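You operate a simulated robot arm through the tools that you are given. There is no shell and no other tool. Be economical: measure what you need, move in short steps, check, and stop when the job is done.

Carry out the task below with a simulated two-armed robot. There is one attempt and no reset: what you move stays moved.

## Task
Hold the small metal bucket on the top of the long green bench steady with one hand, lift the green brush out of it with the other and set it down on the top of the long green bench.

It is judged by the outcome, as a careful person would: the job done as asked, and still so three seconds after it is handed in. It fails if anything else is knocked over, pushed out of place, dropped, spilled or broken.

## Robot
Two 7-joint arms with two-finger parallel grippers on one trunk, on a base that drives. Base frame: it is fixed to the floor where the robot stands at the start and does not move with it; the origin is under the middle of the robot, x ahead of it, y to its left, z up. Readings come in mm, rad, newtons and seconds.
The left shoulder is at the start at [20, 113, 1147], the right one opposite. With the tool pointing down near the work surface each hand reaches from about 220 to 600 mm from the robot's upright axis, wherever it stands, measured 20 degrees to its own side. Places, roughly: top of the long green bench [300, 700, 800]. Payload 1.57 kg a hand.
The tool frame of a hand sits at the grasp point between the pads (the TCP): z along the fingers, y along the line on which they close. The tips reach 30 mm beyond it. The gripper opens to 80 mm. The fingers are 17 mm wide and 12 mm thick; the gripper's body (40 by 82 mm) begins 80 mm behind the TCP.
Orientation is told as [roll, pitch, yaw] about the base's x, y, z axes, in that order, counted from this pose: with the fingers straight down and closing along the base's y, the tool's x points along the base's -x, its y along +y and its z along -z.

## Interface
- The arms move only by the tool move_arm. It takes "left_targets", "right_targets" or both (then of equal length, played together; a hand with none holds still); each is one flat list of numbers, 7 for each row, row after row: the shift along the tool's x, y, z in units of 300 mm (1.0 is 300 mm), then the turn, a rotation vector about the tool's x, y, z in units of 60 degrees (1.0 is 60 degrees), then the finger opening in mm, from 0 to 80. In form: [tx, ty, tz, wx, wy, wz, gripper, tx, ty, tz, wx, wy, wz, gripper, ...]. A call has 1 to 12 rows; each row is the pose to reach, as a shift and turn from the pose commanded when the call began, along the tool's axes at that moment. A call with a number of a shift or a turn outside -1 to 1 is refused whole. Rows are played at 5 a second. More than 50 mm and 0.15 rad between two rows, or a gripper value outside its range, and nothing of the call is played. Where a pose cannot be reached the arm comes as near as it can. A force on the tool above 40 N (or 10 N above the force at the start of the call, whichever is more), or a blocked arm, ends the call early, and 0.2 s more pass. The fingers move at their own pace (about 45 mm/s each) and stop on an object; they squeeze with about 28 N. The grip force told is the motor's: it shows also when the fingers shut on nothing. Time passes only in rows, and 0.2 s behind the last, so rows that repeat a pose let the fingers close. The reply holds the time, the measured pose of the TCP, the force on the tool along the base axes, the opening and the grip force, in the units named above and with some noise, with the torque about the TCP (base axes, N m) and any sound that the robot's microphone picked up.
- Cameras (640 x 400 px; columns grow to the right, rows downward): "scene" is now at [100.6, -12.6, 1277.4]; the picture's right is [-0.15, -0.99, 0.00], its down [-0.54, 0.08, -0.84] and it looks along [0.83, -0.13, -0.55] (base axes); focal length 296 px, centre (320, 200). "left" rides on the left gripper at [72, 7, -122] in its tool frame; the picture's right is [-0.09, 1.00, 0.00], its down [-0.84, -0.08, -0.54] and it looks along [-0.54, -0.05, 0.84] (tool axes); focal length 238 px, centre (320, 200). "right" rides on the right gripper at [72, -6, -122] in its tool frame; the picture's right is [0.09, 1.00, 0.00], its down [-0.84, 0.08, -0.54] and it looks along [-0.54, 0.05, 0.84] (tool axes); focal length 238 px, centre (320, 200). There is no depth. A picture from a camera that has moved, and an enlarged one, comes with that camera's place and axes in the base frame and with its lens.
- snapshot(camera): a new picture of that camera. The clock stands still meanwhile.
- lift_body(by): slides the trunk up (or, below 0, down) by that many mm; the arms and the scene camera ride with it, the base frame stays. It gives what a move gives, with no picture.
- base_move(legs): drives the robot by 1 to 6 legs, each [ahead, left, turn to the left] in mm, mm and rad, along the robot's own axes; the way and the turn of a leg run together, so that a leg with both is an arc; at most 1500 mm and 3.142 rad a leg. The arms and the cameras ride along, it lands a little off, and it stops where it bumps. It gives what a move gives.
- head_to(pan, tilt): turns the head with the scene camera to pan (to the left, within 1.396 rad either way) and tilt (down, from -0.506 to 1.204), counted from straight ahead of the robot. It gives what a move gives.
- enlarge(camera, box): a new picture of the part [left, top, right, bottom] of that camera's present view, enlarged. The clock stands still meanwhile.
- hand_in(): hands the job in; it is judged then, once.

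Go step by step. Nothing tells you exact positions but the pictures and the camera data: compare them with the known pose of the tool, close in by small moves and look again before you grip or let go. The budget is 120 turns and 108 pictures, counting those below and the enlarged ones. Unless the task says otherwise, let go and move clear before handing in, and close with one line.

The tools are called after "Emit:" as name(argument=value, ...) on one line, values as JSON. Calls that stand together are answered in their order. move_arm: Moves the arms, as the interface text tells. Its arguments: {"type":"object","properties":{"left_targets":{"type":"array"},"right_targets":{"type":"array"}},"required":[]} The other tools are called the same way: lift_body (by) slides the trunk up or down; base_move (legs) drives the base; head_to (pan, tilt) turns the head that bears the scene camera; snapshot (camera) takes a picture; enlarge (camera, box) takes an enlarged picture of a part of a camera's view; hand_in () hands the job in.

At the start:

```text
clock: 0.0
left_tool_pos: [499.3, 130.7, 1075.3]
left_tool_rot: [-0.001, 0.0, 0.0]
left_force: [-0.5, -1.4, -0.6]
left_ft_torque: [0.03, 0.02, -0.01]
left_finger_gap: 80.1
left_grasp_force: 0.1
right_tool_pos: [288.8, -177.5, 1018.0]
right_tool_rot: [0.0, 0.001, 0.001]
right_force: [-0.6, -0.4, 0.7]
right_ft_torque: [-0.01, 0.0, -0.03]
right_finger_gap: 79.7
right_grasp_force: 0.1
trunk travel left (down, up): [-200.0, 370.0]
robot x, y, heading: [2.7, 1.3, -0.004]
head pan, tilt: [-0.154, 0.579]
```

scene: 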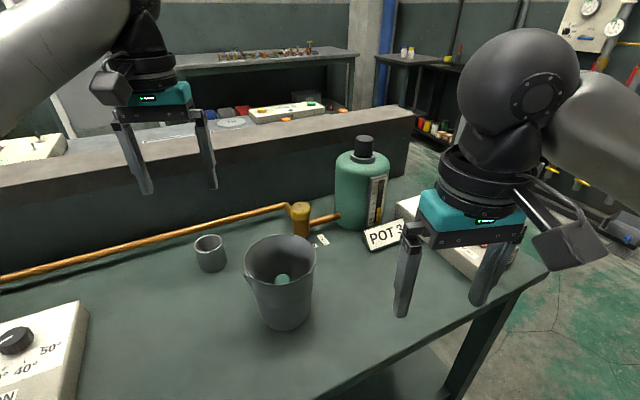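
right: 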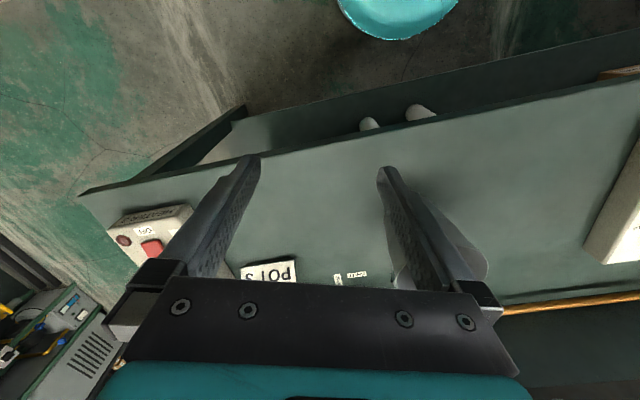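
left: 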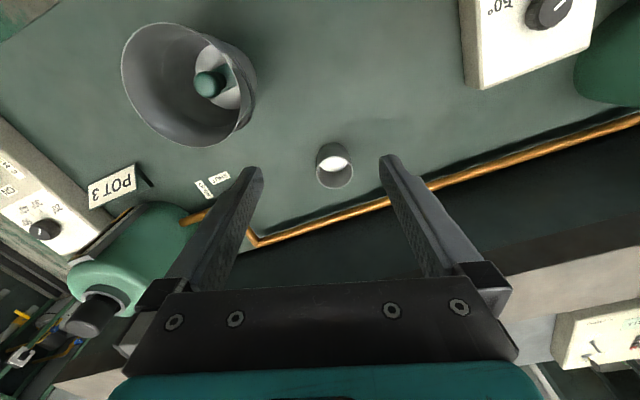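

I see the bucket roughly ahead at about x=440, y=0, with a green knob inside it. I'll look closer with enlarged views first.

Emit:
enlarge(camera="scene", box=[180, 200, 400, 340])

Emit:
enlarge(camera="left", box=[90, 0, 290, 160])

```text
2.86 times, centred on (290, 270) of scene
camera zoom: at [100.6, -12.6, 1277.4], right [-0.15, -0.99, 0.0], down [-0.54, 0.08, -0.84], along [0.83, -0.13, -0.55], focal length 846 px, centre (406, 0)
```

zoom: 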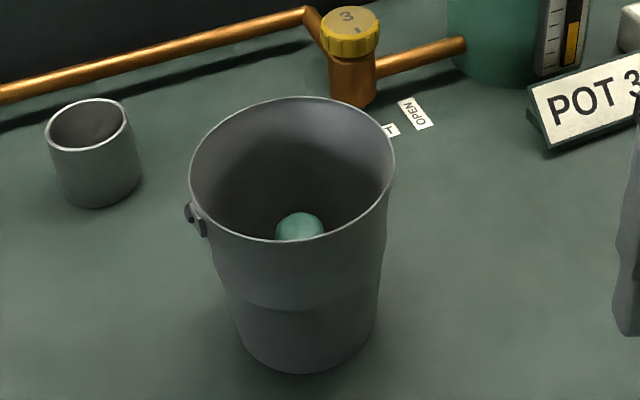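

```text
2.50 times, centred on (190, 80) of left
camera zoom: at [428.7, 137.3, 1198.0], right [0.09, 1.0, 0.0], down [0.84, -0.08, 0.54], along [0.54, -0.05, -0.84], focal length 596 px, centre (645, 500)
```

zoom: 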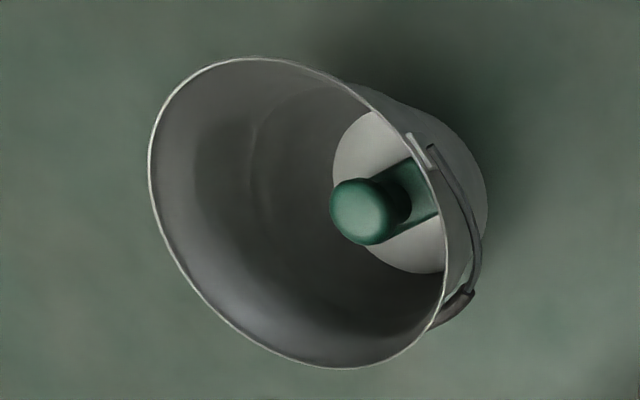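

The bucket rim is centred near (448, -3, 940) and about 114 mm across. The knob top is near (455, -5, 880), on a green block. I'll bring the left camera over the bucket and look straight down.

Emit:
move_arm(left_targets=[0.033, -0.087, -0.007, 0, 0.109, 0, 80, 0.065, -0.175, -0.013, 0, 0.218, 0, 80, 0.098, -0.262, -0.02, 0, 0.326, 0, 80, 0.13, -0.35, -0.026, 0, 0.435, 0, 80, 0.163, -0.437, -0.033, 0, 0.544, 0, 80, 0.163, -0.437, -0.033, 0, 0.544, 0, 80])

Emit:
snapshot(camera="left")

Emit:
enlarge(camera="left", box=[240, 130, 400, 230])

```text
clock: 1.4
left_tool_pos: [442.3, 22.2, 1080.4]
left_tool_rot: [0.001, 0.491, -0.002]
left_force: [-0.3, 0.6, 0.5]
left_ft_torque: [0.03, 0.01, -0.02]
left_finger_gap: 79.7
left_grasp_force: 0.0
left hand out of reach, approached as far as the arm can: row 4, 5, 6
right_tool_pos: [288.6, -177.6, 1018.6]
right_tool_rot: [0.001, 0.001, 0.003]
right_force: [0.1, -0.1, 0.3]
right_ft_torque: [-0.01, 0.04, -0.01]
right_finger_gap: 80.1
right_grasp_force: 0.0
trunk travel left (down, up): [-200.0, 370.0]
robot x, y, heading: [1.2, -2.5, 0.003]
head pan, tilt: [-0.154, 0.579]
```

```text
102 pictures are left
camera left: at [437.1, 28.7, 1222.7], right [0.08, 1.0, -0.04], down [0.99, -0.08, 0.08], along [0.08, -0.05, -1.0], focal length 238 px, centre (320, 200)
```

left: 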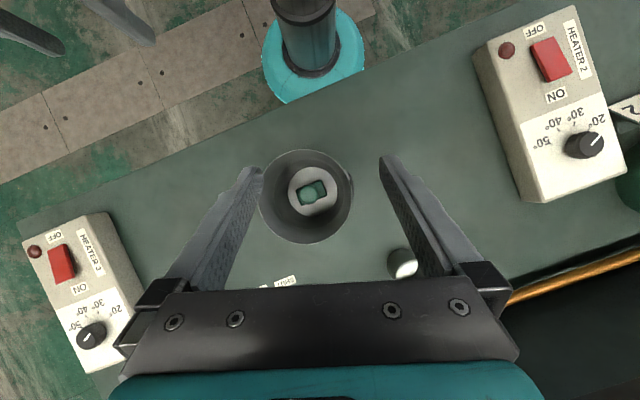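

```text
4.00 times, centred on (320, 180) of left
camera zoom: at [437.1, 28.7, 1222.7], right [0.08, 1.0, -0.04], down [0.99, -0.08, 0.08], along [0.08, -0.05, -1.0], focal length 953 px, centre (320, 280)
```

zoom: 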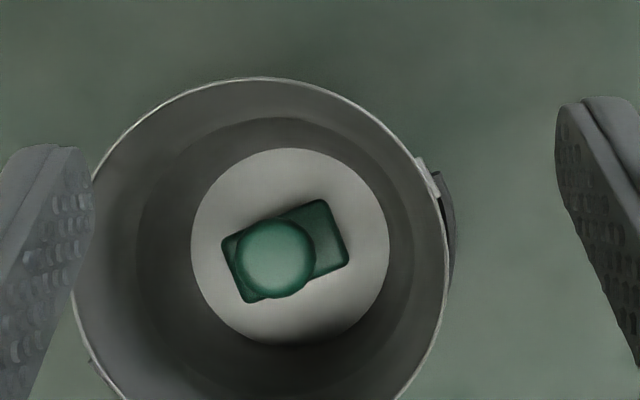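

Seen from above, the brush has a round knob about 28 mm across at (455, -4), centred on a small block. The bail hangs on the +x+y side, so I'll pinch the near (-x) rim wall with the left hand leaning in from the left. First I'll straighten the left hand.

Emit:
move_arm(left_targets=[0.022, 0.075, -0.007, 0, -0.117, 0, 80, 0.045, 0.15, -0.013, 0, -0.235, 0, 80, 0.067, 0.225, -0.02, 0, -0.352, 0, 80, 0.09, 0.3, -0.027, 0, -0.469, 0, 80, 0.09, 0.3, -0.027, 0, -0.469, 0, 80])

```text
clock: 2.6
left_tool_pos: [423.0, 113.2, 1098.3]
left_tool_rot: [-0.003, 0.0, 0.0]
left_force: [0.2, 0.7, 0.2]
left_ft_torque: [0.02, -0.03, 0.0]
left_finger_gap: 80.0
left_grasp_force: 0.0
right_tool_pos: [287.7, -178.0, 1019.1]
right_tool_rot: [0.001, 0.0, 0.0]
right_force: [-0.2, 0.5, -0.7]
right_ft_torque: [0.03, -0.01, -0.01]
right_finger_gap: 79.9
right_grasp_force: 0.0
trunk travel left (down, up): [-200.0, 370.0]
robot x, y, heading: [-4.3, -2.4, 0.001]
head pan, tilt: [-0.154, 0.579]
```

The left hand is vertical again. Now I yaw both hands, left by -45° and right by +45°, and shift the right hand forward clear of the bucket.

Emit:
move_arm(left_targets=[0.014, 0.011, 0, 0, 0, 0.125, 80, 0.028, 0.022, 0, 0, 0, 0.25, 80, 0.042, 0.033, 0, 0, 0, 0.375, 80, 0.056, 0.044, 0, 0, 0, 0.5, 80, 0.07, 0.055, 0, 0, 0, 0.625, 80, 0.083, 0.067, 0, 0, 0, 0.75, 80], right_targets=[-0.07, -0.013, -0.04, 0, 0, -0.125, 80, -0.14, -0.026, -0.08, 0, 0, -0.25, 80, -0.21, -0.039, -0.12, 0, 0, -0.375, 80, -0.28, -0.052, -0.16, 0, 0, -0.5, 80, -0.35, -0.065, -0.18, 0, 0, -0.625, 80, -0.433, -0.077, -0.2, 0, 0, -0.75, 80])

```text
clock: 4.0
left_tool_pos: [399.3, 134.1, 1099.8]
left_tool_rot: [-0.002, -0.002, -0.789]
left_force: [0.1, 0.4, -0.4]
left_ft_torque: [0.01, 0.01, 0.0]
left_finger_gap: 80.1
left_grasp_force: 0.0
right_tool_pos: [417.4, -202.2, 1074.7]
right_tool_rot: [-0.001, -0.002, 0.789]
right_force: [-0.1, 0.3, -0.7]
right_ft_torque: [0.03, 0.05, -0.03]
right_finger_gap: 80.0
right_grasp_force: 0.1
trunk travel left (down, up): [-200.0, 370.0]
robot x, y, heading: [2.0, -1.5, 0.002]
head pan, tilt: [-0.154, 0.579]
```

Both turned as planned. I'll do the rest of the yaw now, ending with left at -90° and right at about +100°.

Emit:
move_arm(left_targets=[0, 0, 0, 0, 0, 0.107, 80, 0, 0, 0, 0, 0, 0.214, 80, 0, 0, 0, 0, 0, 0.321, 80, 0, 0, 0, 0, 0, 0.429, 80, 0, 0, 0, 0, 0, 0.536, 80, 0, 0, 0, 0, 0, 0.643, 80, 0, 0, 0, 0, 0, 0.746, 80], right_targets=[0, 0, 0, 0, 0, -0.131, 80, 0, 0, 0, 0, 0, -0.262, 80, 0, 0, 0, 0, 0, -0.393, 80, 0, 0, 0, 0, 0, -0.524, 80, 0, 0, 0, 0, 0, -0.655, 80, 0, 0, 0, 0, 0, -0.786, 80, 0, 0, 0, 0, 0, -0.917, 80])

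```text
clock: 5.6
left_tool_pos: [398.6, 132.3, 1101.0]
left_tool_rot: [0.001, 0.002, -1.57]
left_force: [-0.2, 0.3, 0.7]
left_ft_torque: [-0.02, 0.01, 0.0]
left_finger_gap: 80.1
left_grasp_force: 0.1
right_tool_pos: [419.3, -200.1, 1078.1]
right_tool_rot: [0.0, 0.001, 1.748]
right_force: [-0.7, 0.3, -0.2]
right_ft_torque: [-0.02, 0.04, 0.05]
right_finger_gap: 80.0
right_grasp_force: 0.1
trunk travel left (down, up): [-200.0, 370.0]
robot x, y, heading: [-4.3, 0.7, 0.002]
head pan, tilt: [-0.154, 0.579]
```

Both yaws reached. Now I lean the left hand 55° so its fingers point to -y and down, and lower it to about z=1010.

Emit:
move_arm(left_targets=[0, 0, 0.043, 0, -0.131, 0, 50, 0, 0, 0.086, 0, -0.262, 0, 50, 0, 0, 0.129, 0, -0.393, 0, 50, 0, 0, 0.171, 0, -0.524, 0, 50, 0, 0, 0.214, 0, -0.655, 0, 50, 0, 0, 0.257, 0, -0.786, 0, 50, 0, 0, 0.3, 0, -0.917, 0, 50])

Emit:
snapshot(camera="scene")

Emit:
snapshot(camera="left")

```text
clock: 7.2
left_tool_pos: [398.5, 134.4, 1012.4]
left_tool_rot: [0.001, -0.963, -1.567]
left_force: [-0.1, 0.7, -0.2]
left_ft_torque: [0.0, -0.02, -0.01]
left_finger_gap: 50.0
left_grasp_force: 0.1
right_tool_pos: [419.3, -201.1, 1078.4]
right_tool_rot: [-0.002, 0.001, 1.747]
right_force: [0.4, -0.2, -0.1]
right_ft_torque: [0.0, 0.02, -0.01]
right_finger_gap: 80.1
right_grasp_force: 0.1
trunk travel left (down, up): [-200.0, 370.0]
robot x, y, heading: [-2.7, 1.8, -0.003]
head pan, tilt: [-0.154, 0.579]
```

```text
100 pictures are left
camera scene: at [100.6, -12.4, 1277.4], right [-0.15, -0.99, 0.0], down [-0.54, 0.08, -0.84], along [0.83, -0.13, -0.55], focal length 296 px, centre (320, 200)
```

scene: 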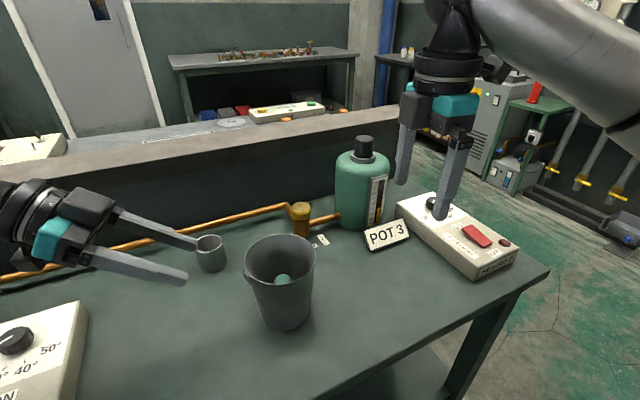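

```text
99 pictures are left
camera left: at [404.8, 273.4, 1023.3], right [1.0, -0.05, 0.08], down [-0.08, -0.03, 1.0], along [-0.04, -1.0, -0.04], focal length 238 px, centre (320, 200)
```

left: 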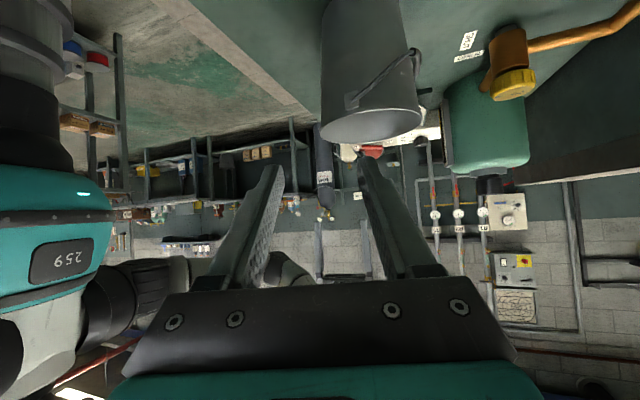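

The left hand now points at the near side of the rim. I'll enlarge its side view to measure the rim height and near edge.

Emit:
enlarge(camera="left", box=[290, 0, 450, 160])

```text
2.50 times, centred on (370, 80) of left
camera zoom: at [404.8, 273.4, 1023.3], right [1.0, -0.05, 0.08], down [-0.08, -0.03, 1.0], along [-0.04, -1.0, -0.04], focal length 596 px, centre (195, 500)
```

zoom: 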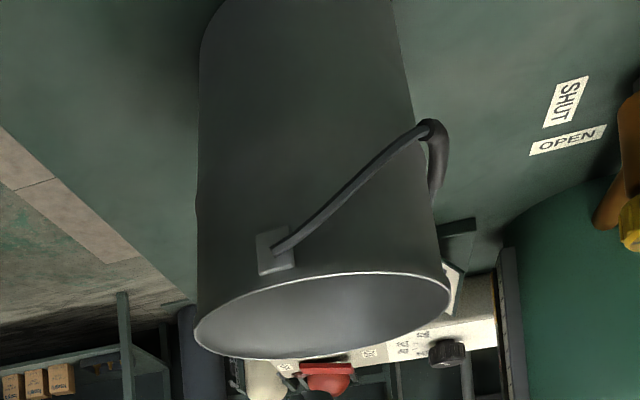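

The side view puts the rim near z≈931 with its near edge at x≈399, so the hand is lined up. I advance 100 mm along the fingers and look again.

Emit:
move_arm(left_targets=[0, 0, 0.083, 0, 0, 0, 40, 0, 0, 0.166, 0, 0, 0, 40, 0, 0, 0.25, 0, 0, 0, 40, 0, 0, 0.333, 0, 0, 0, 40, 0, 0, 0.333, 0, 0, 0, 40])

Emit:
snapshot(camera="left")

Emit:
enlarge(camera="scene", box=[180, 200, 400, 340])

```text
clock: 8.4
left_tool_pos: [398.9, 48.6, 954.0]
left_tool_rot: [0.001, -0.962, -1.567]
left_force: [0.4, -0.4, 2.9]
left_ft_torque: [-0.06, -0.05, -0.03]
left_finger_gap: 40.5
left_grasp_force: 0.5
right_tool_pos: [418.0, -200.9, 1079.0]
right_tool_rot: [-0.001, 0.002, 1.747]
right_force: [0.3, 0.2, 0.1]
right_ft_torque: [0.02, -0.02, 0.0]
right_finger_gap: 79.9
right_grasp_force: 0.1
trunk travel left (down, up): [-200.0, 370.0]
robot x, y, heading: [1.1, -1.8, 0.004]
head pan, tilt: [-0.154, 0.579]
```

```text
97 pictures are left
camera left: at [405.8, 190.4, 966.5], right [1.0, -0.05, 0.08], down [-0.08, -0.03, 1.0], along [-0.05, -1.0, -0.04], focal length 238 px, centre (320, 200)
```

left: 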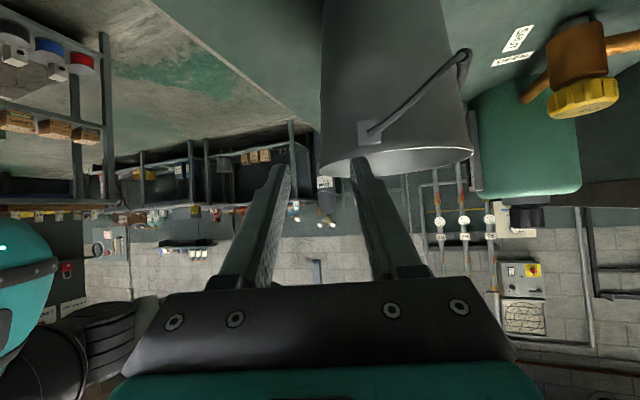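

```text
2.86 times, centred on (290, 270) of scene
camera zoom: at [100.5, -12.7, 1277.4], right [-0.15, -0.99, 0.0], down [-0.54, 0.08, -0.84], along [0.83, -0.13, -0.55], focal length 846 px, centre (406, 0)
```

zoom: 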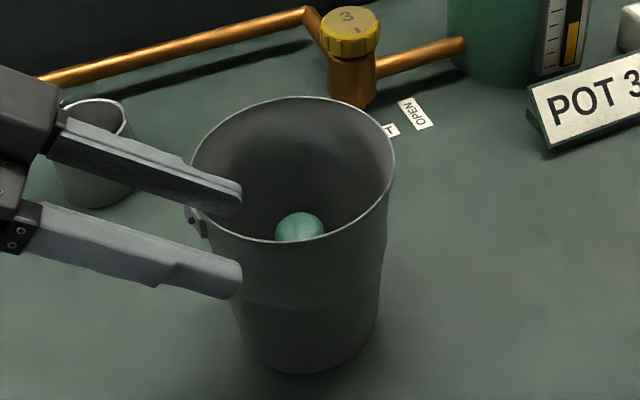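

The wall's near edge is at x≈398.5, centred between the fingers. The small upward force suggests the inner finger is just touching the rim, so I raise slightly, narrow the opening and slide in.

Emit:
move_arm(left_targets=[-0.022, 0, -0.015, 0, 0, 0, 40, -0.028, 0, -0.015, 0, 0, 0, 26, -0.03, 0, -0.01, 0, 0, 0, 26, -0.03, 0, 0.03, 0, 0, 0, 26, -0.03, 0, 0.065, 0, 0, 0, 26, -0.03, 0, 0.1, 0, 0, 0, 26, -0.03, 0, 0.1, 0, 0, 0, 26])

Emit:
enlarge(camera="scene", box=[180, 200, 400, 340])

Emit:
snapshot(camera="left")

```text
clock: 10.0
left_tool_pos: [398.9, 21.2, 943.3]
left_tool_rot: [-0.001, -0.961, -1.567]
left_force: [0.5, 0.1, 0.7]
left_ft_torque: [0.03, -0.01, 0.01]
left_finger_gap: 26.0
left_grasp_force: 0.1
right_tool_pos: [418.5, -200.3, 1079.5]
right_tool_rot: [0.0, 0.001, 1.747]
right_force: [-0.6, -0.1, -0.7]
right_ft_torque: [-0.04, -0.02, 0.02]
right_finger_gap: 79.9
right_grasp_force: 0.1
trunk travel left (down, up): [-200.0, 370.0]
robot x, y, heading: [0.0, 0.0, -0.005]
head pan, tilt: [-0.154, 0.579]
```

```text
2.86 times, centred on (290, 270) of scene
camera zoom: at [100.7, -12.6, 1277.4], right [-0.15, -0.99, 0.0], down [-0.54, 0.08, -0.84], along [0.83, -0.13, -0.55], focal length 846 px, centre (406, 0)
```

zoom: 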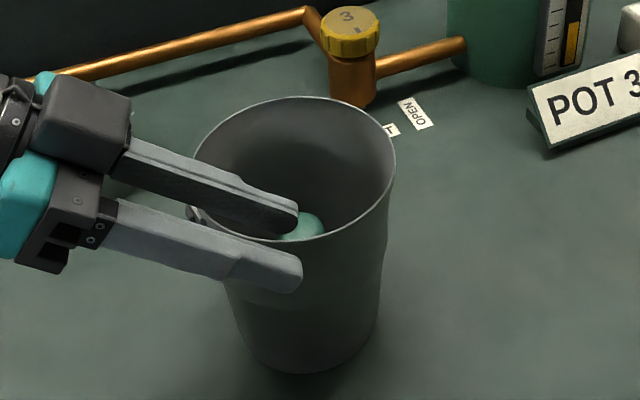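

```text
94 pictures are left
camera left: at [406.4, 161.9, 955.6], right [1.0, -0.05, 0.07], down [-0.08, -0.04, 1.0], along [-0.05, -1.0, -0.04], focal length 238 px, centre (320, 200)
```

left: 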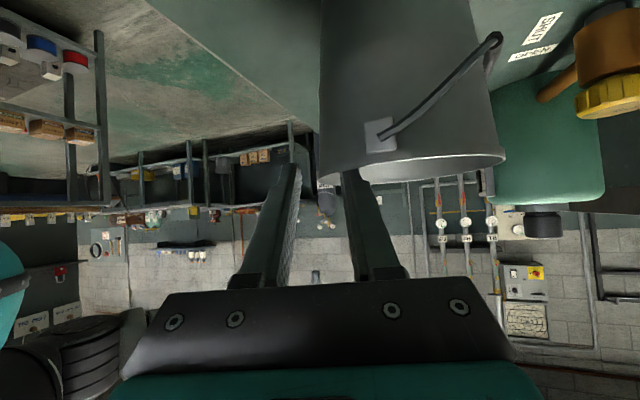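

No contact, and the fingers straddle the near wall. I advance the last 18 mm.

Emit:
move_arm(left_targets=[0, 0, 0.03, 0, 0, 0, 26, 0, 0, 0.06, 0, 0, 0, 26, 0, 0, 0.06, 0, 0, 0, 26])

Emit:
enlarge(camera="scene", box=[180, 200, 400, 340])

Emit:
enlarge(camera="left", box=[240, 100, 440, 225])

```text
clock: 10.8
left_tool_pos: [399.2, 6.8, 935.2]
left_tool_rot: [-0.001, -0.961, -1.565]
left_force: [0.2, -1.0, -0.6]
left_ft_torque: [-0.03, 0.03, -0.03]
left_finger_gap: 26.2
left_grasp_force: 0.0
right_tool_pos: [418.1, -200.9, 1078.3]
right_tool_rot: [0.0, 0.002, 1.747]
right_force: [-0.4, 0.1, 1.2]
right_ft_torque: [-0.01, -0.05, 0.0]
right_finger_gap: 80.2
right_grasp_force: 0.1
trunk travel left (down, up): [-200.0, 370.0]
robot x, y, heading: [2.9, -0.1, -0.0]
head pan, tilt: [-0.154, 0.579]
```

```text
2.86 times, centred on (290, 270) of scene
camera zoom: at [100.6, -12.6, 1277.4], right [-0.15, -0.99, 0.0], down [-0.54, 0.08, -0.84], along [0.83, -0.13, -0.55], focal length 846 px, centre (406, 0)
```

zoom: 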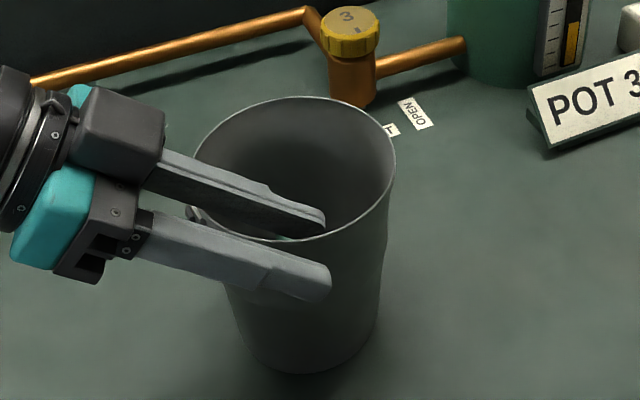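

```text
3.20 times, centred on (340, 162) of left
camera zoom: at [405.9, 148.2, 946.8], right [1.0, -0.05, 0.07], down [-0.08, -0.04, 1.0], along [-0.05, -1.0, -0.04], focal length 763 px, centre (256, 320)
```

zoom: 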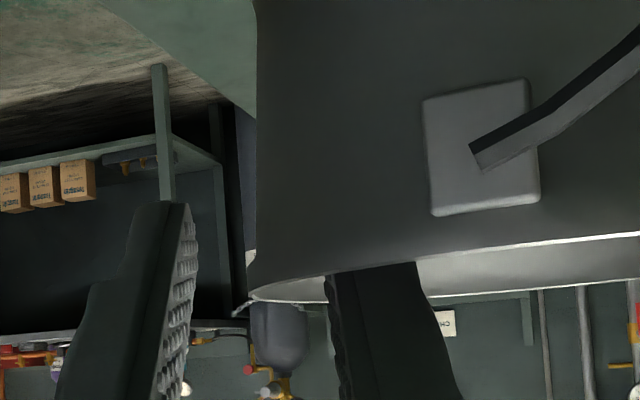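

The fingers straddle the wall well, with the inner one inside below the rim. I close the grip on the wall.

Emit:
move_arm(left_targets=[0, 0, 0.007, 0, 0, 0, 12, 0, 0, 0.007, 0, 0, 0, 8, 0, 0, 0.007, 0, 0, 0, 4, 0, 0, 0.007, 0, 0, 0, 0, 0, 0, 0.007, 0, 0, 0, 0])

Emit:
enlarge(camera="scene", box=[180, 200, 400, 340])

Emit:
enlarge(camera="left", box=[240, 100, 440, 225])

```text
clock: 12.0
left_tool_pos: [399.2, 5.5, 933.9]
left_tool_rot: [-0.001, -0.962, -1.565]
left_force: [1.0, 0.5, 3.4]
left_ft_torque: [0.05, -0.14, 0.04]
left_finger_gap: 8.2
left_grasp_force: 26.7
right_tool_pos: [417.9, -199.8, 1078.7]
right_tool_rot: [0.0, -0.001, 1.746]
right_force: [0.2, 0.1, -0.4]
right_ft_torque: [0.02, 0.0, -0.02]
right_finger_gap: 80.0
right_grasp_force: 0.0
trunk travel left (down, up): [-200.0, 370.0]
robot x, y, heading: [0.3, 0.3, -0.0]
head pan, tilt: [-0.154, 0.579]
```

```text
2.86 times, centred on (290, 270) of scene
camera zoom: at [100.7, -12.6, 1277.4], right [-0.15, -0.99, 0.0], down [-0.54, 0.08, -0.84], along [0.83, -0.13, -0.55], focal length 846 px, centre (406, 0)
```

zoom: 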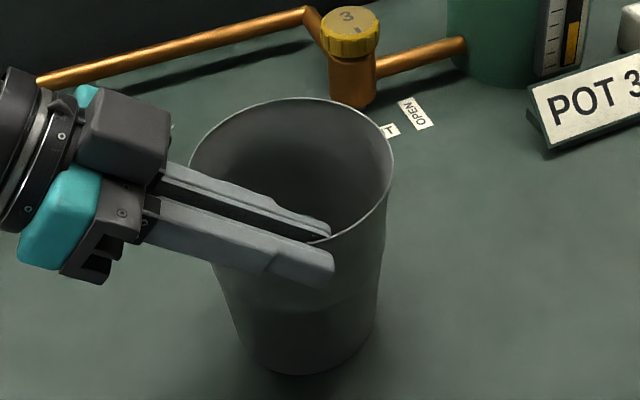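

```text
3.20 times, centred on (340, 162) of left
camera zoom: at [406.2, 145.7, 945.7], right [1.0, -0.05, 0.08], down [-0.08, -0.04, 1.0], along [-0.05, -1.0, -0.04], focal length 763 px, centre (256, 320)
```

zoom: 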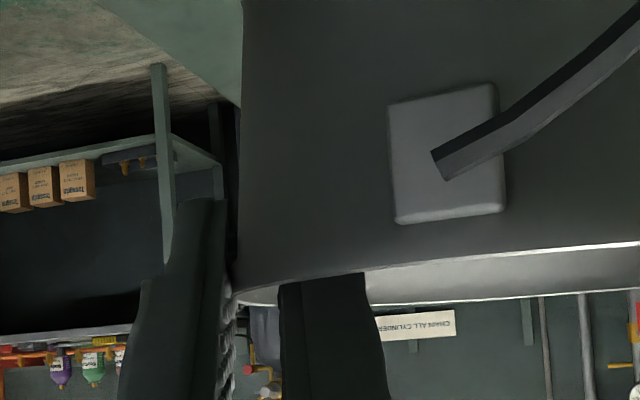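

The left hand holds the wall at about 27 N and the bucket stays upright. Now I bring the right hand near, tilted 15° so its wrist leans away to the right, and check with its camera.

Emit:
move_arm(right_targets=[-0.093, -0.048, 0.025, 0, -0.0625, 0, 48, -0.187, -0.096, 0.05, 0, -0.125, 0, 48, -0.28, -0.143, 0.075, 0, -0.1875, 0, 48, -0.373, -0.191, 0.1, 0, -0.25, 0, 48, -0.373, -0.191, 0.1, 0, -0.25, 0, 48])

Emit:
snapshot(camera="right")

Emit:
snapshot(camera="scene")

```text
clock: 13.2
left_tool_pos: [398.9, 4.5, 934.9]
left_tool_rot: [0.001, -0.962, -1.566]
left_force: [1.3, -1.5, 3.6]
left_ft_torque: [-0.07, -0.1, 0.03]
left_finger_gap: 8.2
left_grasp_force: 27.1
right_tool_pos: [461.8, -81.0, 1048.4]
right_tool_rot: [0.001, -0.263, 1.748]
right_force: [-0.8, 0.1, 0.3]
right_ft_torque: [0.01, 0.0, -0.03]
right_finger_gap: 48.1
right_grasp_force: 0.1
trunk travel left (down, up): [-200.0, 370.0]
robot x, y, heading: [-1.1, 0.6, 0.002]
head pan, tilt: [-0.154, 0.579]
```

```text
89 pictures are left
camera right: at [484.6, -180.5, 1147.7], right [-0.96, -0.26, -0.02], down [-0.19, 0.64, 0.74], along [-0.18, 0.72, -0.67], focal length 238 px, centre (320, 200)
```

right: 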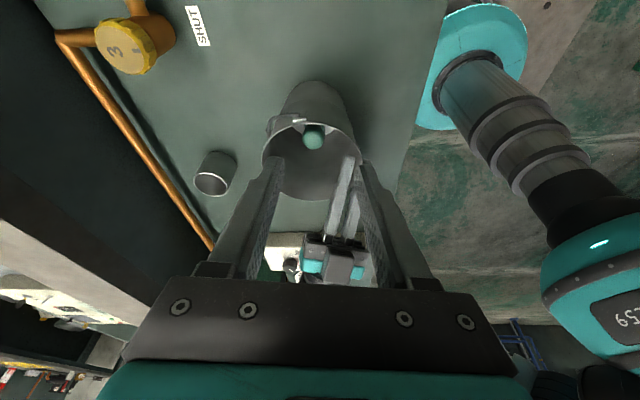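

```text
88 pictures are left
camera scene: at [100.7, -12.6, 1277.4], right [-0.15, -0.99, 0.0], down [-0.54, 0.08, -0.84], along [0.83, -0.13, -0.55], focal length 296 px, centre (320, 200)
```

scene: 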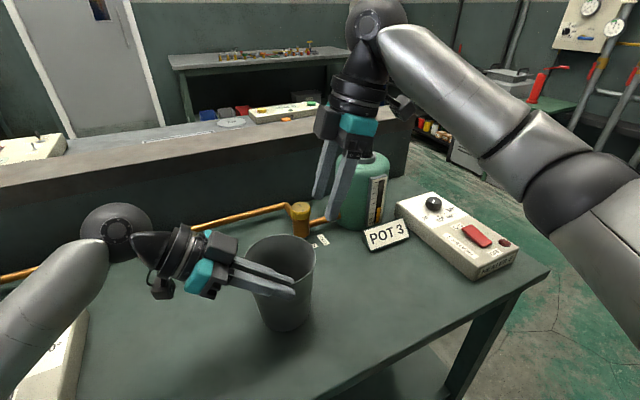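

The right camera puts the knob near (451, -5). I move the right hand above it, with the TCP at about z=985.

Emit:
move_arm(right_targets=[-0.064, -0.005, 0.09, 0, 0, 0, 48, -0.128, -0.01, 0.18, 0, 0, 0, 48, -0.192, -0.015, 0.269, 0, 0, 0, 48, -0.192, -0.015, 0.269, 0, 0, 0, 48])

Emit:
enlarge(camera="right", box=[220, 100, 420, 225])

Emit:
enlarge(camera="scene", box=[160, 140, 400, 290])

```text
clock: 14.2
left_tool_pos: [399.0, 4.9, 933.8]
left_tool_rot: [0.001, -0.961, -1.566]
left_force: [1.4, -0.3, 4.6]
left_ft_torque: [-0.12, -0.11, -0.01]
left_finger_gap: 7.8
left_grasp_force: 26.7
right_tool_pos: [449.4, -3.8, 983.8]
right_tool_rot: [0.0, -0.261, 1.746]
right_force: [-0.3, 0.0, -1.0]
right_ft_torque: [0.0, 0.0, 0.0]
right_finger_gap: 47.8
right_grasp_force: 0.0
trunk travel left (down, up): [-200.0, 370.0]
robot x, y, heading: [-1.9, 2.3, -0.001]
head pan, tilt: [-0.154, 0.579]
```

```text
3.20 times, centred on (320, 162) of right
camera zoom: at [473.0, -102.4, 1083.5], right [-0.96, -0.26, -0.02], down [-0.19, 0.64, 0.74], along [-0.18, 0.72, -0.67], focal length 763 px, centre (320, 320)
```

zoom: 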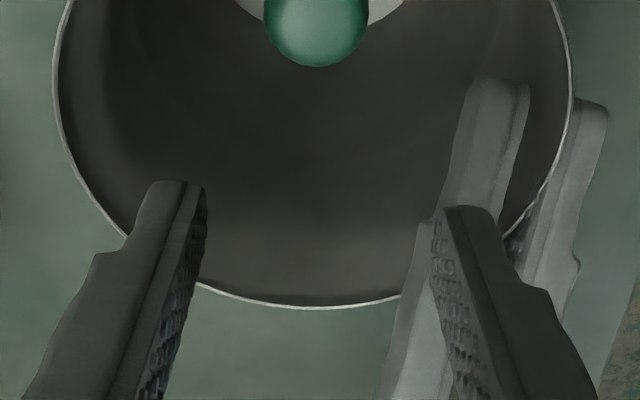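

```text
2.67 times, centred on (280, 215) of scene
camera zoom: at [100.6, -12.6, 1277.4], right [-0.15, -0.99, 0.0], down [-0.54, 0.08, -0.84], along [0.83, -0.13, -0.55], focal length 790 px, centre (427, 160)
```

zoom: 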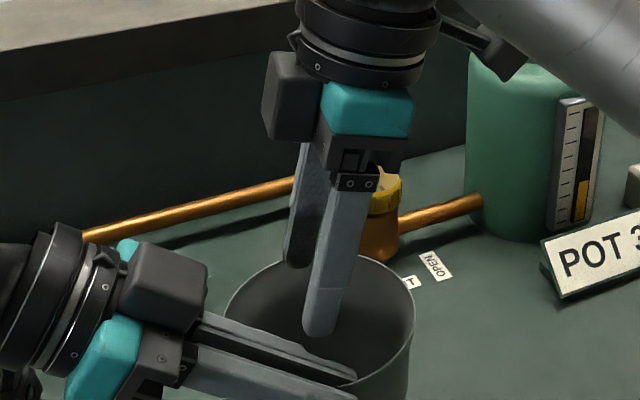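

The knob is partly out of that crop, so I'll take one more close view to fix its position.

Emit:
enlarge(camera="right", box=[220, 40, 420, 165])

```text
3.20 times, centred on (320, 102) of right
camera zoom: at [473.0, -102.4, 1083.5], right [-0.96, -0.26, -0.02], down [-0.19, 0.64, 0.74], along [-0.18, 0.72, -0.67], focal length 763 px, centre (320, 512)
```

zoom: 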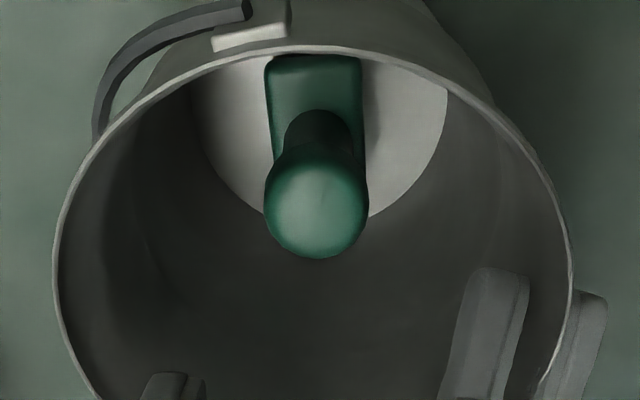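

The knob has a rounded mushroom top (about 28 mm) with its centre near (451, -4, 879). I narrow the right gripper to 40 mm to clear the left finger and lower partway.

Emit:
move_arm(right_targets=[0, -0.006, 0, 0, 0, 0, 40, 0.018, -0.006, 0.065, 0, 0, 0, 40, 0.036, -0.006, 0.13, 0, 0, 0, 40, 0.054, -0.006, 0.195, 0, 0, 0, 40, 0.054, -0.006, 0.195, 0, 0, 0, 40])

Emit:
snapshot(camera="right")

Emit:
enlarge(camera="scene", box=[160, 170, 400, 320])

```text
clock: 15.4
left_tool_pos: [399.1, 4.3, 933.7]
left_tool_rot: [0.0, -0.962, -1.568]
left_force: [1.4, 0.8, 6.0]
left_ft_torque: [0.07, -0.15, 0.02]
left_finger_gap: 7.8
left_grasp_force: 27.4
right_tool_pos: [450.7, -2.8, 924.6]
right_tool_rot: [0.002, -0.26, 1.747]
right_force: [0.0, -0.4, 0.6]
right_ft_torque: [0.01, 0.01, -0.01]
right_finger_gap: 39.8
right_grasp_force: 0.0
trunk travel left (down, up): [-200.0, 370.0]
robot x, y, heading: [-4.4, 0.0, -0.002]
head pan, tilt: [-0.154, 0.579]
```

```text
84 pictures are left
camera right: at [474.5, -102.1, 1022.7], right [-0.96, -0.26, -0.02], down [-0.19, 0.65, 0.74], along [-0.18, 0.72, -0.67], focal length 238 px, centre (320, 200)
```

right: 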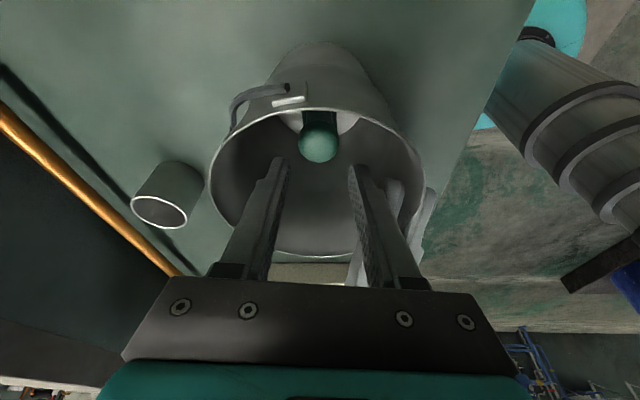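

```text
2.67 times, centred on (280, 245) of scene
camera zoom: at [100.5, -12.6, 1277.4], right [-0.15, -0.99, 0.0], down [-0.54, 0.08, -0.84], along [0.83, -0.13, -0.55], focal length 790 px, centre (427, 80)
```

zoom: 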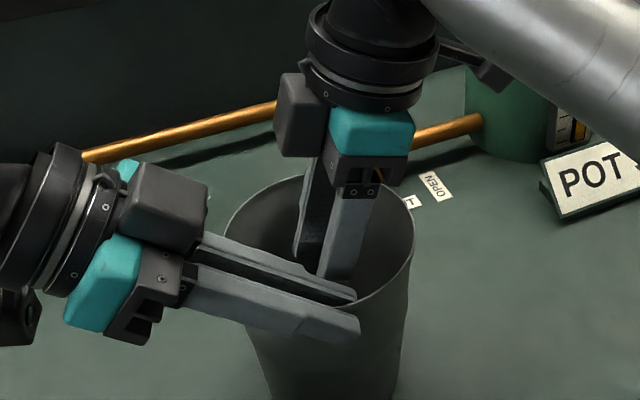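

The knob sits centred between the fingers at about (452, -5, 879). I lower the remaining 45 mm.

Emit:
move_arm(right_targets=[0.015, -0.002, 0.048, 0, 0, 0, 40, 0.031, -0.002, 0.097, 0, 0, 0, 40, 0.046, -0.002, 0.145, 0, 0, 0, 40, 0.046, -0.002, 0.145, 0, 0, 0, 40])

Emit:
enlarge(camera="right", box=[220, 110, 420, 235])

Emit:
enlarge(camera="scene", box=[160, 170, 400, 320])

```text
clock: 16.4
left_tool_pos: [398.2, 5.2, 933.9]
left_tool_rot: [-0.001, -0.962, -1.567]
left_force: [1.4, 1.1, 6.9]
left_ft_torque: [0.14, -0.18, -0.03]
left_finger_gap: 8.0
left_grasp_force: 27.4
right_tool_pos: [452.5, -7.7, 880.7]
right_tool_rot: [-0.001, -0.264, 1.748]
right_force: [-0.9, 0.3, 0.4]
right_ft_torque: [-0.02, 0.01, -0.03]
right_finger_gap: 40.0
right_grasp_force: 0.0
trunk travel left (down, up): [-200.0, 370.0]
robot x, y, heading: [3.1, 1.2, -0.002]
head pan, tilt: [-0.154, 0.579]
```

```text
3.20 times, centred on (320, 172) of right
camera zoom: at [476.5, -106.0, 979.7], right [-0.96, -0.26, -0.02], down [-0.19, 0.64, 0.74], along [-0.18, 0.72, -0.67], focal length 763 px, centre (320, 288)
```

zoom: 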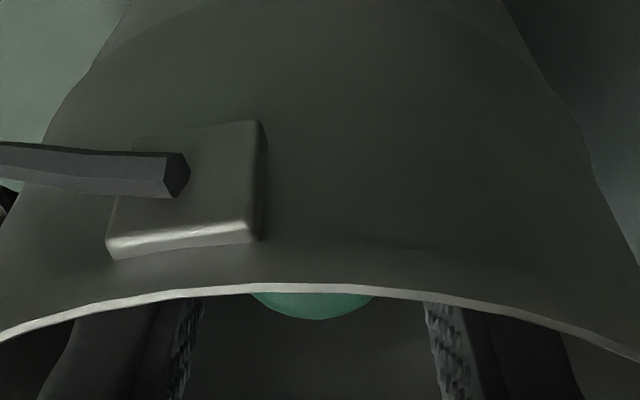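

```text
2.67 times, centred on (280, 245) of scene
camera zoom: at [100.4, -12.6, 1277.4], right [-0.15, -0.99, 0.0], down [-0.54, 0.08, -0.84], along [0.83, -0.13, -0.55], focal length 790 px, centre (427, 80)
```

zoom: 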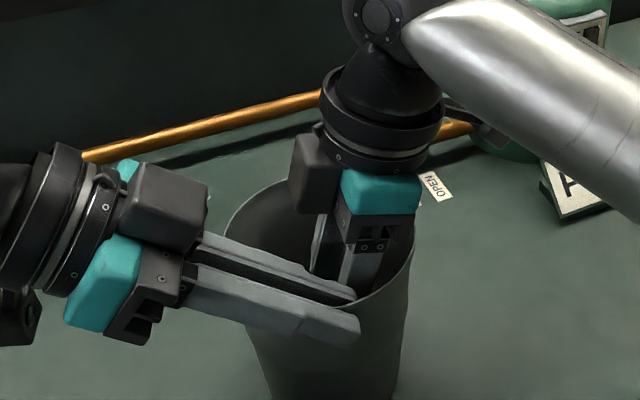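

The knob is centred between the right fingers. I lower 4 mm more so I grip around its widest part, then close.

Emit:
move_arm(right_targets=[-0.005, 0, 0.014, 0, 0, 0, 40, -0.005, 0, 0.014, 0, 0, 0, 32, -0.005, 0, 0.014, 0, 0, 0, 26, -0.005, 0, 0.014, 0, 0, 0, 15, -0.005, 0, 0.014, 0, 0, 0, 15])

```text
clock: 17.6
left_tool_pos: [399.7, 4.9, 934.2]
left_tool_rot: [-0.001, -0.961, -1.566]
left_force: [1.4, 0.9, 7.8]
left_ft_torque: [0.18, -0.19, -0.02]
left_finger_gap: 8.1
left_grasp_force: 26.9
right_tool_pos: [450.6, -4.9, 876.0]
right_tool_rot: [0.0, -0.261, 1.748]
right_force: [0.1, -0.4, 0.6]
right_ft_torque: [-0.01, -0.01, 0.0]
right_finger_gap: 28.4
right_grasp_force: 28.7
trunk travel left (down, up): [-200.0, 370.0]
robot x, y, heading: [0.7, 1.8, -0.002]
head pan, tilt: [-0.154, 0.579]
```

The knob is gripped (28.4 mm, 28.7 N). I start with a slow 30 mm vertical lift while the left hand holds.

Emit:
move_arm(right_targets=[-0.0065, 0, -0.024, 0, 0, 0, 15, -0.013, 0, -0.048, 0, 0, 0, 15, -0.0195, 0, -0.072, 0, 0, 0, 15, -0.026, 0, -0.097, 0, 0, 0, 15, -0.026, 0, -0.097, 0, 0, 0, 15])

Emit:
snapshot(camera="scene")

Emit:
snapshot(camera="right")

```text
clock: 18.8
left_tool_pos: [399.2, 5.0, 935.3]
left_tool_rot: [0.0, -0.961, -1.568]
left_force: [2.2, 0.0, 8.3]
left_ft_torque: [0.14, -0.21, 0.02]
left_finger_gap: 8.2
left_grasp_force: 26.9
right_tool_pos: [448.8, -5.0, 907.1]
right_tool_rot: [-0.002, -0.259, 1.746]
right_force: [0.0, -1.1, -1.5]
right_ft_torque: [0.01, -0.01, 0.0]
right_finger_gap: 28.2
right_grasp_force: 27.9
trunk travel left (down, up): [-200.0, 370.0]
robot x, y, heading: [0.7, 0.9, 0.003]
head pan, tilt: [-0.154, 0.579]
```

```text
80 pictures are left
camera scene: at [100.4, -12.5, 1277.4], right [-0.15, -0.99, 0.0], down [-0.54, 0.08, -0.84], along [0.83, -0.13, -0.55], focal length 296 px, centre (320, 200)
```

scene: 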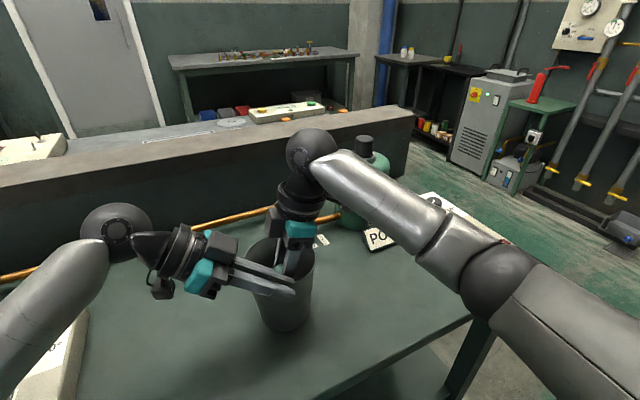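

```text
79 pictures are left
camera right: at [473.6, -103.8, 1006.6], right [-0.96, -0.26, -0.02], down [-0.19, 0.64, 0.74], along [-0.18, 0.72, -0.67], focal length 238 px, centre (320, 200)
```

right: 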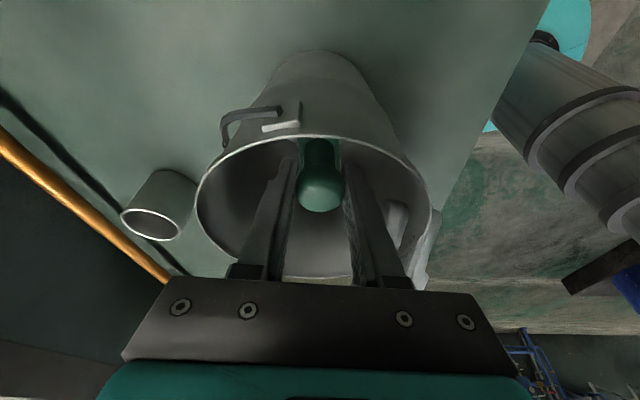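

The brush is rising with the knob held and the bucket hasn't moved. I lift until the brush is well above the rim.

Emit:
move_arm(right_targets=[-0.019, -0.005, -0.071, 0, 0, 0, 15, -0.038, -0.01, -0.143, 0, 0, 0, 15, -0.058, -0.01, -0.214, 0, 0, 0, 15, -0.077, -0.01, -0.286, 0, 0, 0, 15, -0.096, -0.01, -0.357, 0, 0, 0, 15, -0.115, -0.01, -0.428, 0, 0, 0, 15, -0.115, -0.01, -0.428, 0, 0, 0, 15])

Emit:
snapshot(camera="scene")

Emit:
snapshot(camera="right")

```text
clock: 20.4
left_tool_pos: [398.2, 4.9, 934.0]
left_tool_rot: [0.001, -0.963, -1.568]
left_force: [1.6, 0.4, 8.3]
left_ft_torque: [0.18, -0.12, 0.02]
left_finger_gap: 8.1
left_grasp_force: 27.0
right_tool_pos: [452.5, -6.1, 1039.4]
right_tool_rot: [-0.001, -0.26, 1.748]
right_force: [0.1, 0.4, -0.9]
right_ft_torque: [0.0, 0.0, 0.01]
right_finger_gap: 28.2
right_grasp_force: 28.0
trunk travel left (down, up): [-200.0, 370.0]
robot x, y, heading: [-2.1, 0.1, 0.006]
head pan, tilt: [-0.154, 0.579]
```

```text
78 pictures are left
camera scene: at [100.3, -12.6, 1277.4], right [-0.15, -0.99, 0.0], down [-0.54, 0.08, -0.84], along [0.83, -0.13, -0.55], focal length 296 px, centre (320, 200)
```

scene: 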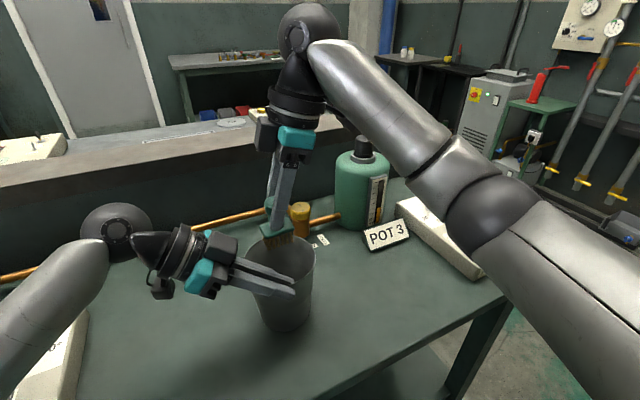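

```text
77 pictures are left
camera right: at [476.5, -103.7, 1139.6], right [-0.96, -0.26, -0.02], down [-0.19, 0.64, 0.74], along [-0.18, 0.72, -0.67], focal length 238 px, centre (320, 200)
```

right: 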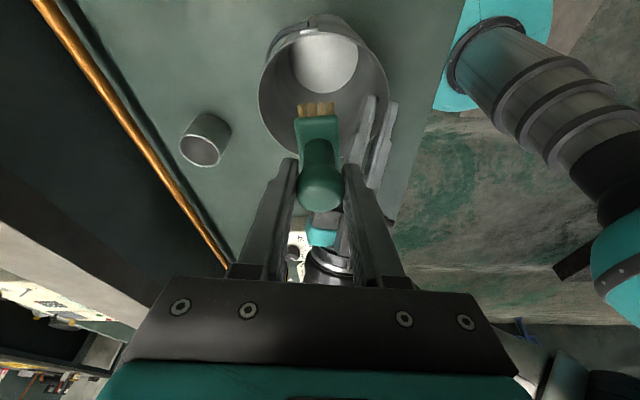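

Emit:
enlarge(camera="scene", box=[200, 130, 360, 340])

```text
1.90 times, centred on (280, 235) of scene
camera zoom: at [100.3, -12.6, 1277.4], right [-0.15, -0.99, 0.0], down [-0.54, 0.08, -0.84], along [0.83, -0.13, -0.55], focal length 564 px, centre (396, 133)
```

zoom: 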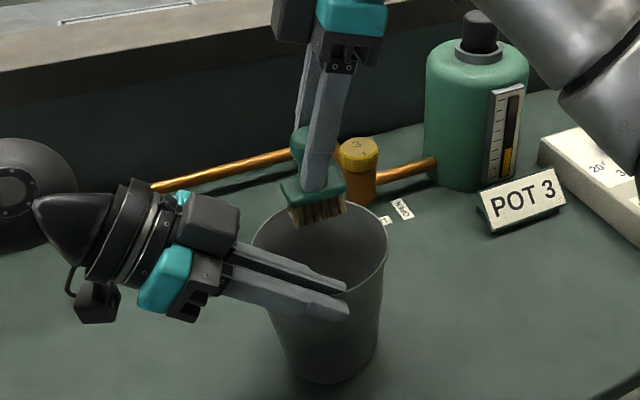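

The brush, with bristles under its block, is clear of the rim. I carry it to the right over the free bench area near (430, -165).

Emit:
move_arm(right_targets=[-0.01, 0, -0.039, 0, 0, 0, 15, 0.09, 0.033, -0.064, 0, 0, 0, 15, 0.188, 0.066, -0.089, 0, 0, 0, 15, 0.286, 0.099, -0.114, 0, 0, 0, 15, 0.385, 0.132, -0.139, 0, 0, 0, 15, 0.483, 0.165, -0.164, 0, 0, 0, 15, 0.483, 0.165, -0.164, 0, 0, 0, 15])

Emit:
snapshot(camera="scene")

Emit:
snapshot(camera="right")

```text
clock: 22.0
left_tool_pos: [399.4, 5.1, 934.2]
left_tool_rot: [0.002, -0.96, -1.568]
left_force: [0.9, 1.4, 10.0]
left_ft_torque: [0.22, -0.2, 0.02]
left_finger_gap: 8.2
left_grasp_force: 26.8
right_tool_pos: [429.2, -164.8, 1049.8]
right_tool_rot: [0.001, -0.261, 1.746]
right_force: [0.3, 0.7, -0.7]
right_ft_torque: [0.0, 0.01, 0.0]
right_finger_gap: 28.5
right_grasp_force: 28.0
trunk travel left (down, up): [-200.0, 370.0]
robot x, y, heading: [-2.5, -2.7, -0.003]
head pan, tilt: [-0.154, 0.579]
```

```text
75 pictures are left
camera scene: at [100.2, -12.6, 1277.4], right [-0.15, -0.99, 0.0], down [-0.54, 0.08, -0.84], along [0.83, -0.13, -0.55], focal length 296 px, centre (320, 200)
```

scene: 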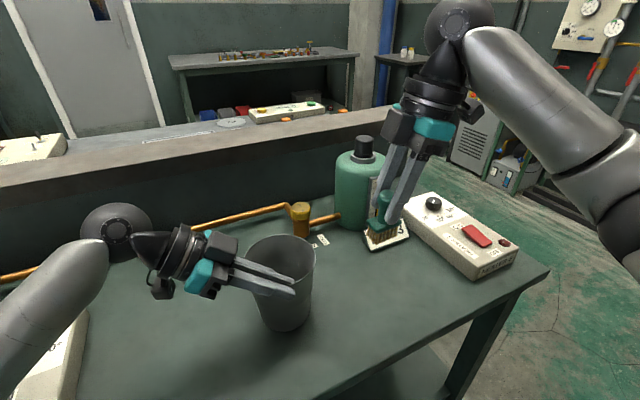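

```text
74 pictures are left
camera right: at [453.6, -262.6, 1149.1], right [-0.96, -0.26, -0.02], down [-0.19, 0.64, 0.74], along [-0.18, 0.72, -0.67], focal length 238 px, centre (320, 200)
```

right: 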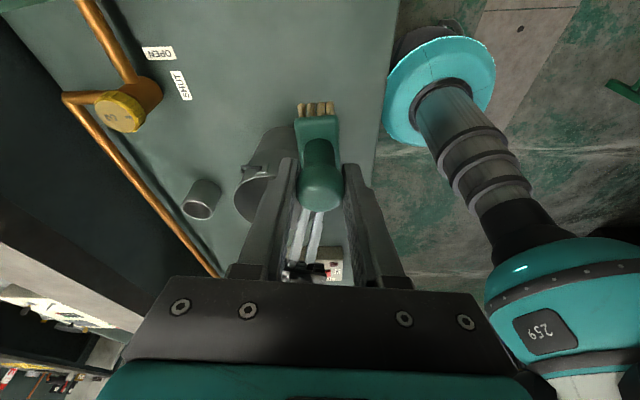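

The brush is over free bench. I lower 150 mm to just above the top.

Emit:
move_arm(right_targets=[0.026, 0, 0.097, 0, 0, 0, 15, 0.052, 0, 0.193, 0, 0, 0, 15, 0.078, 0, 0.29, 0, 0, 0, 15, 0.104, 0, 0.386, 0, 0, 0, 15, 0.13, 0, 0.483, 0, 0, 0, 15, 0.13, 0, 0.483, 0, 0, 0, 15])

Emit:
enlarge(camera="scene", box=[300, 200, 500, 360])

```text
clock: 23.4
left_tool_pos: [399.1, 6.3, 933.6]
left_tool_rot: [0.001, -0.961, -1.566]
left_force: [2.4, 0.9, 10.2]
left_ft_torque: [0.22, -0.17, 0.03]
left_finger_gap: 8.0
left_grasp_force: 27.1
right_tool_pos: [427.5, -163.7, 898.4]
right_tool_rot: [-0.002, -0.26, 1.747]
right_force: [0.0, -0.1, -0.8]
right_ft_torque: [0.03, 0.01, -0.03]
right_finger_gap: 28.6
right_grasp_force: 28.1
trunk travel left (down, up): [-200.0, 370.0]
robot x, y, heading: [-2.5, 2.2, 0.001]
head pan, tilt: [-0.154, 0.579]
```

```text
2.50 times, centred on (400, 280) of scene
camera zoom: at [100.3, -12.6, 1277.4], right [-0.15, -0.99, 0.0], down [-0.54, 0.08, -0.84], along [0.83, -0.13, -0.55], focal length 740 px, centre (120, 0)
```

zoom: 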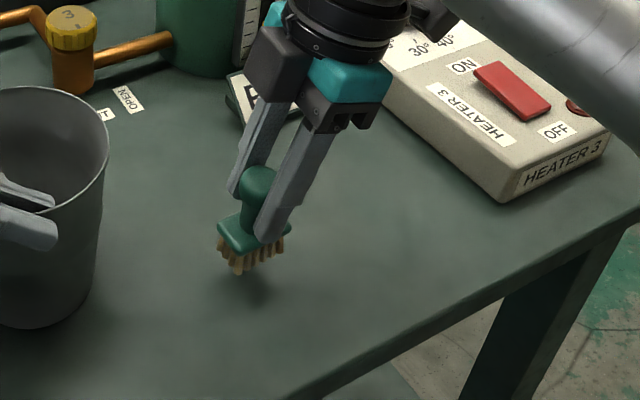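

It hangs upright, a little above the top. I lower 20 mm in small rows and watch the force.

Emit:
move_arm(right_targets=[0.006, 0, 0.021, 0, 0, 0, 15, 0.012, 0, 0.043, 0, 0, 0, 15, 0.0173, 0, 0.0644, 0, 0, 0, 15, 0.0173, 0, 0.0644, 0, 0, 0, 15])

Emit:
enlarge(camera="scene", box=[340, 250, 440, 330])

```text
clock: 24.4
left_tool_pos: [398.6, 4.6, 934.2]
left_tool_rot: [-0.001, -0.963, -1.567]
left_force: [1.6, 0.8, 9.2]
left_ft_torque: [0.12, -0.18, 0.02]
left_finger_gap: 7.9
left_grasp_force: 27.1
right_tool_pos: [427.2, -163.1, 879.7]
right_tool_rot: [0.0, -0.259, 1.749]
right_force: [0.4, 1.3, -0.6]
right_ft_torque: [-0.01, -0.01, 0.01]
right_finger_gap: 28.3
right_grasp_force: 28.2
trunk travel left (down, up): [-200.0, 370.0]
robot x, y, heading: [0.2, -0.9, -0.001]
head pan, tilt: [-0.154, 0.579]
```

```text
5.00 times, centred on (390, 290) of scene
camera zoom: at [100.3, -12.6, 1277.4], right [-0.15, -0.99, 0.0], down [-0.54, 0.08, -0.84], along [0.83, -0.13, -0.55], focal length 1481 px, centre (-30, -250)
```

zoom: 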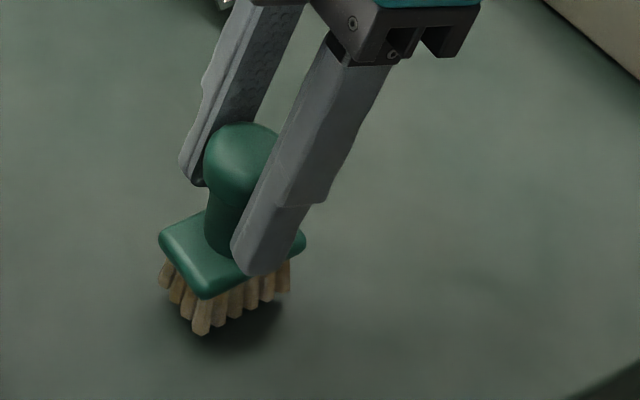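

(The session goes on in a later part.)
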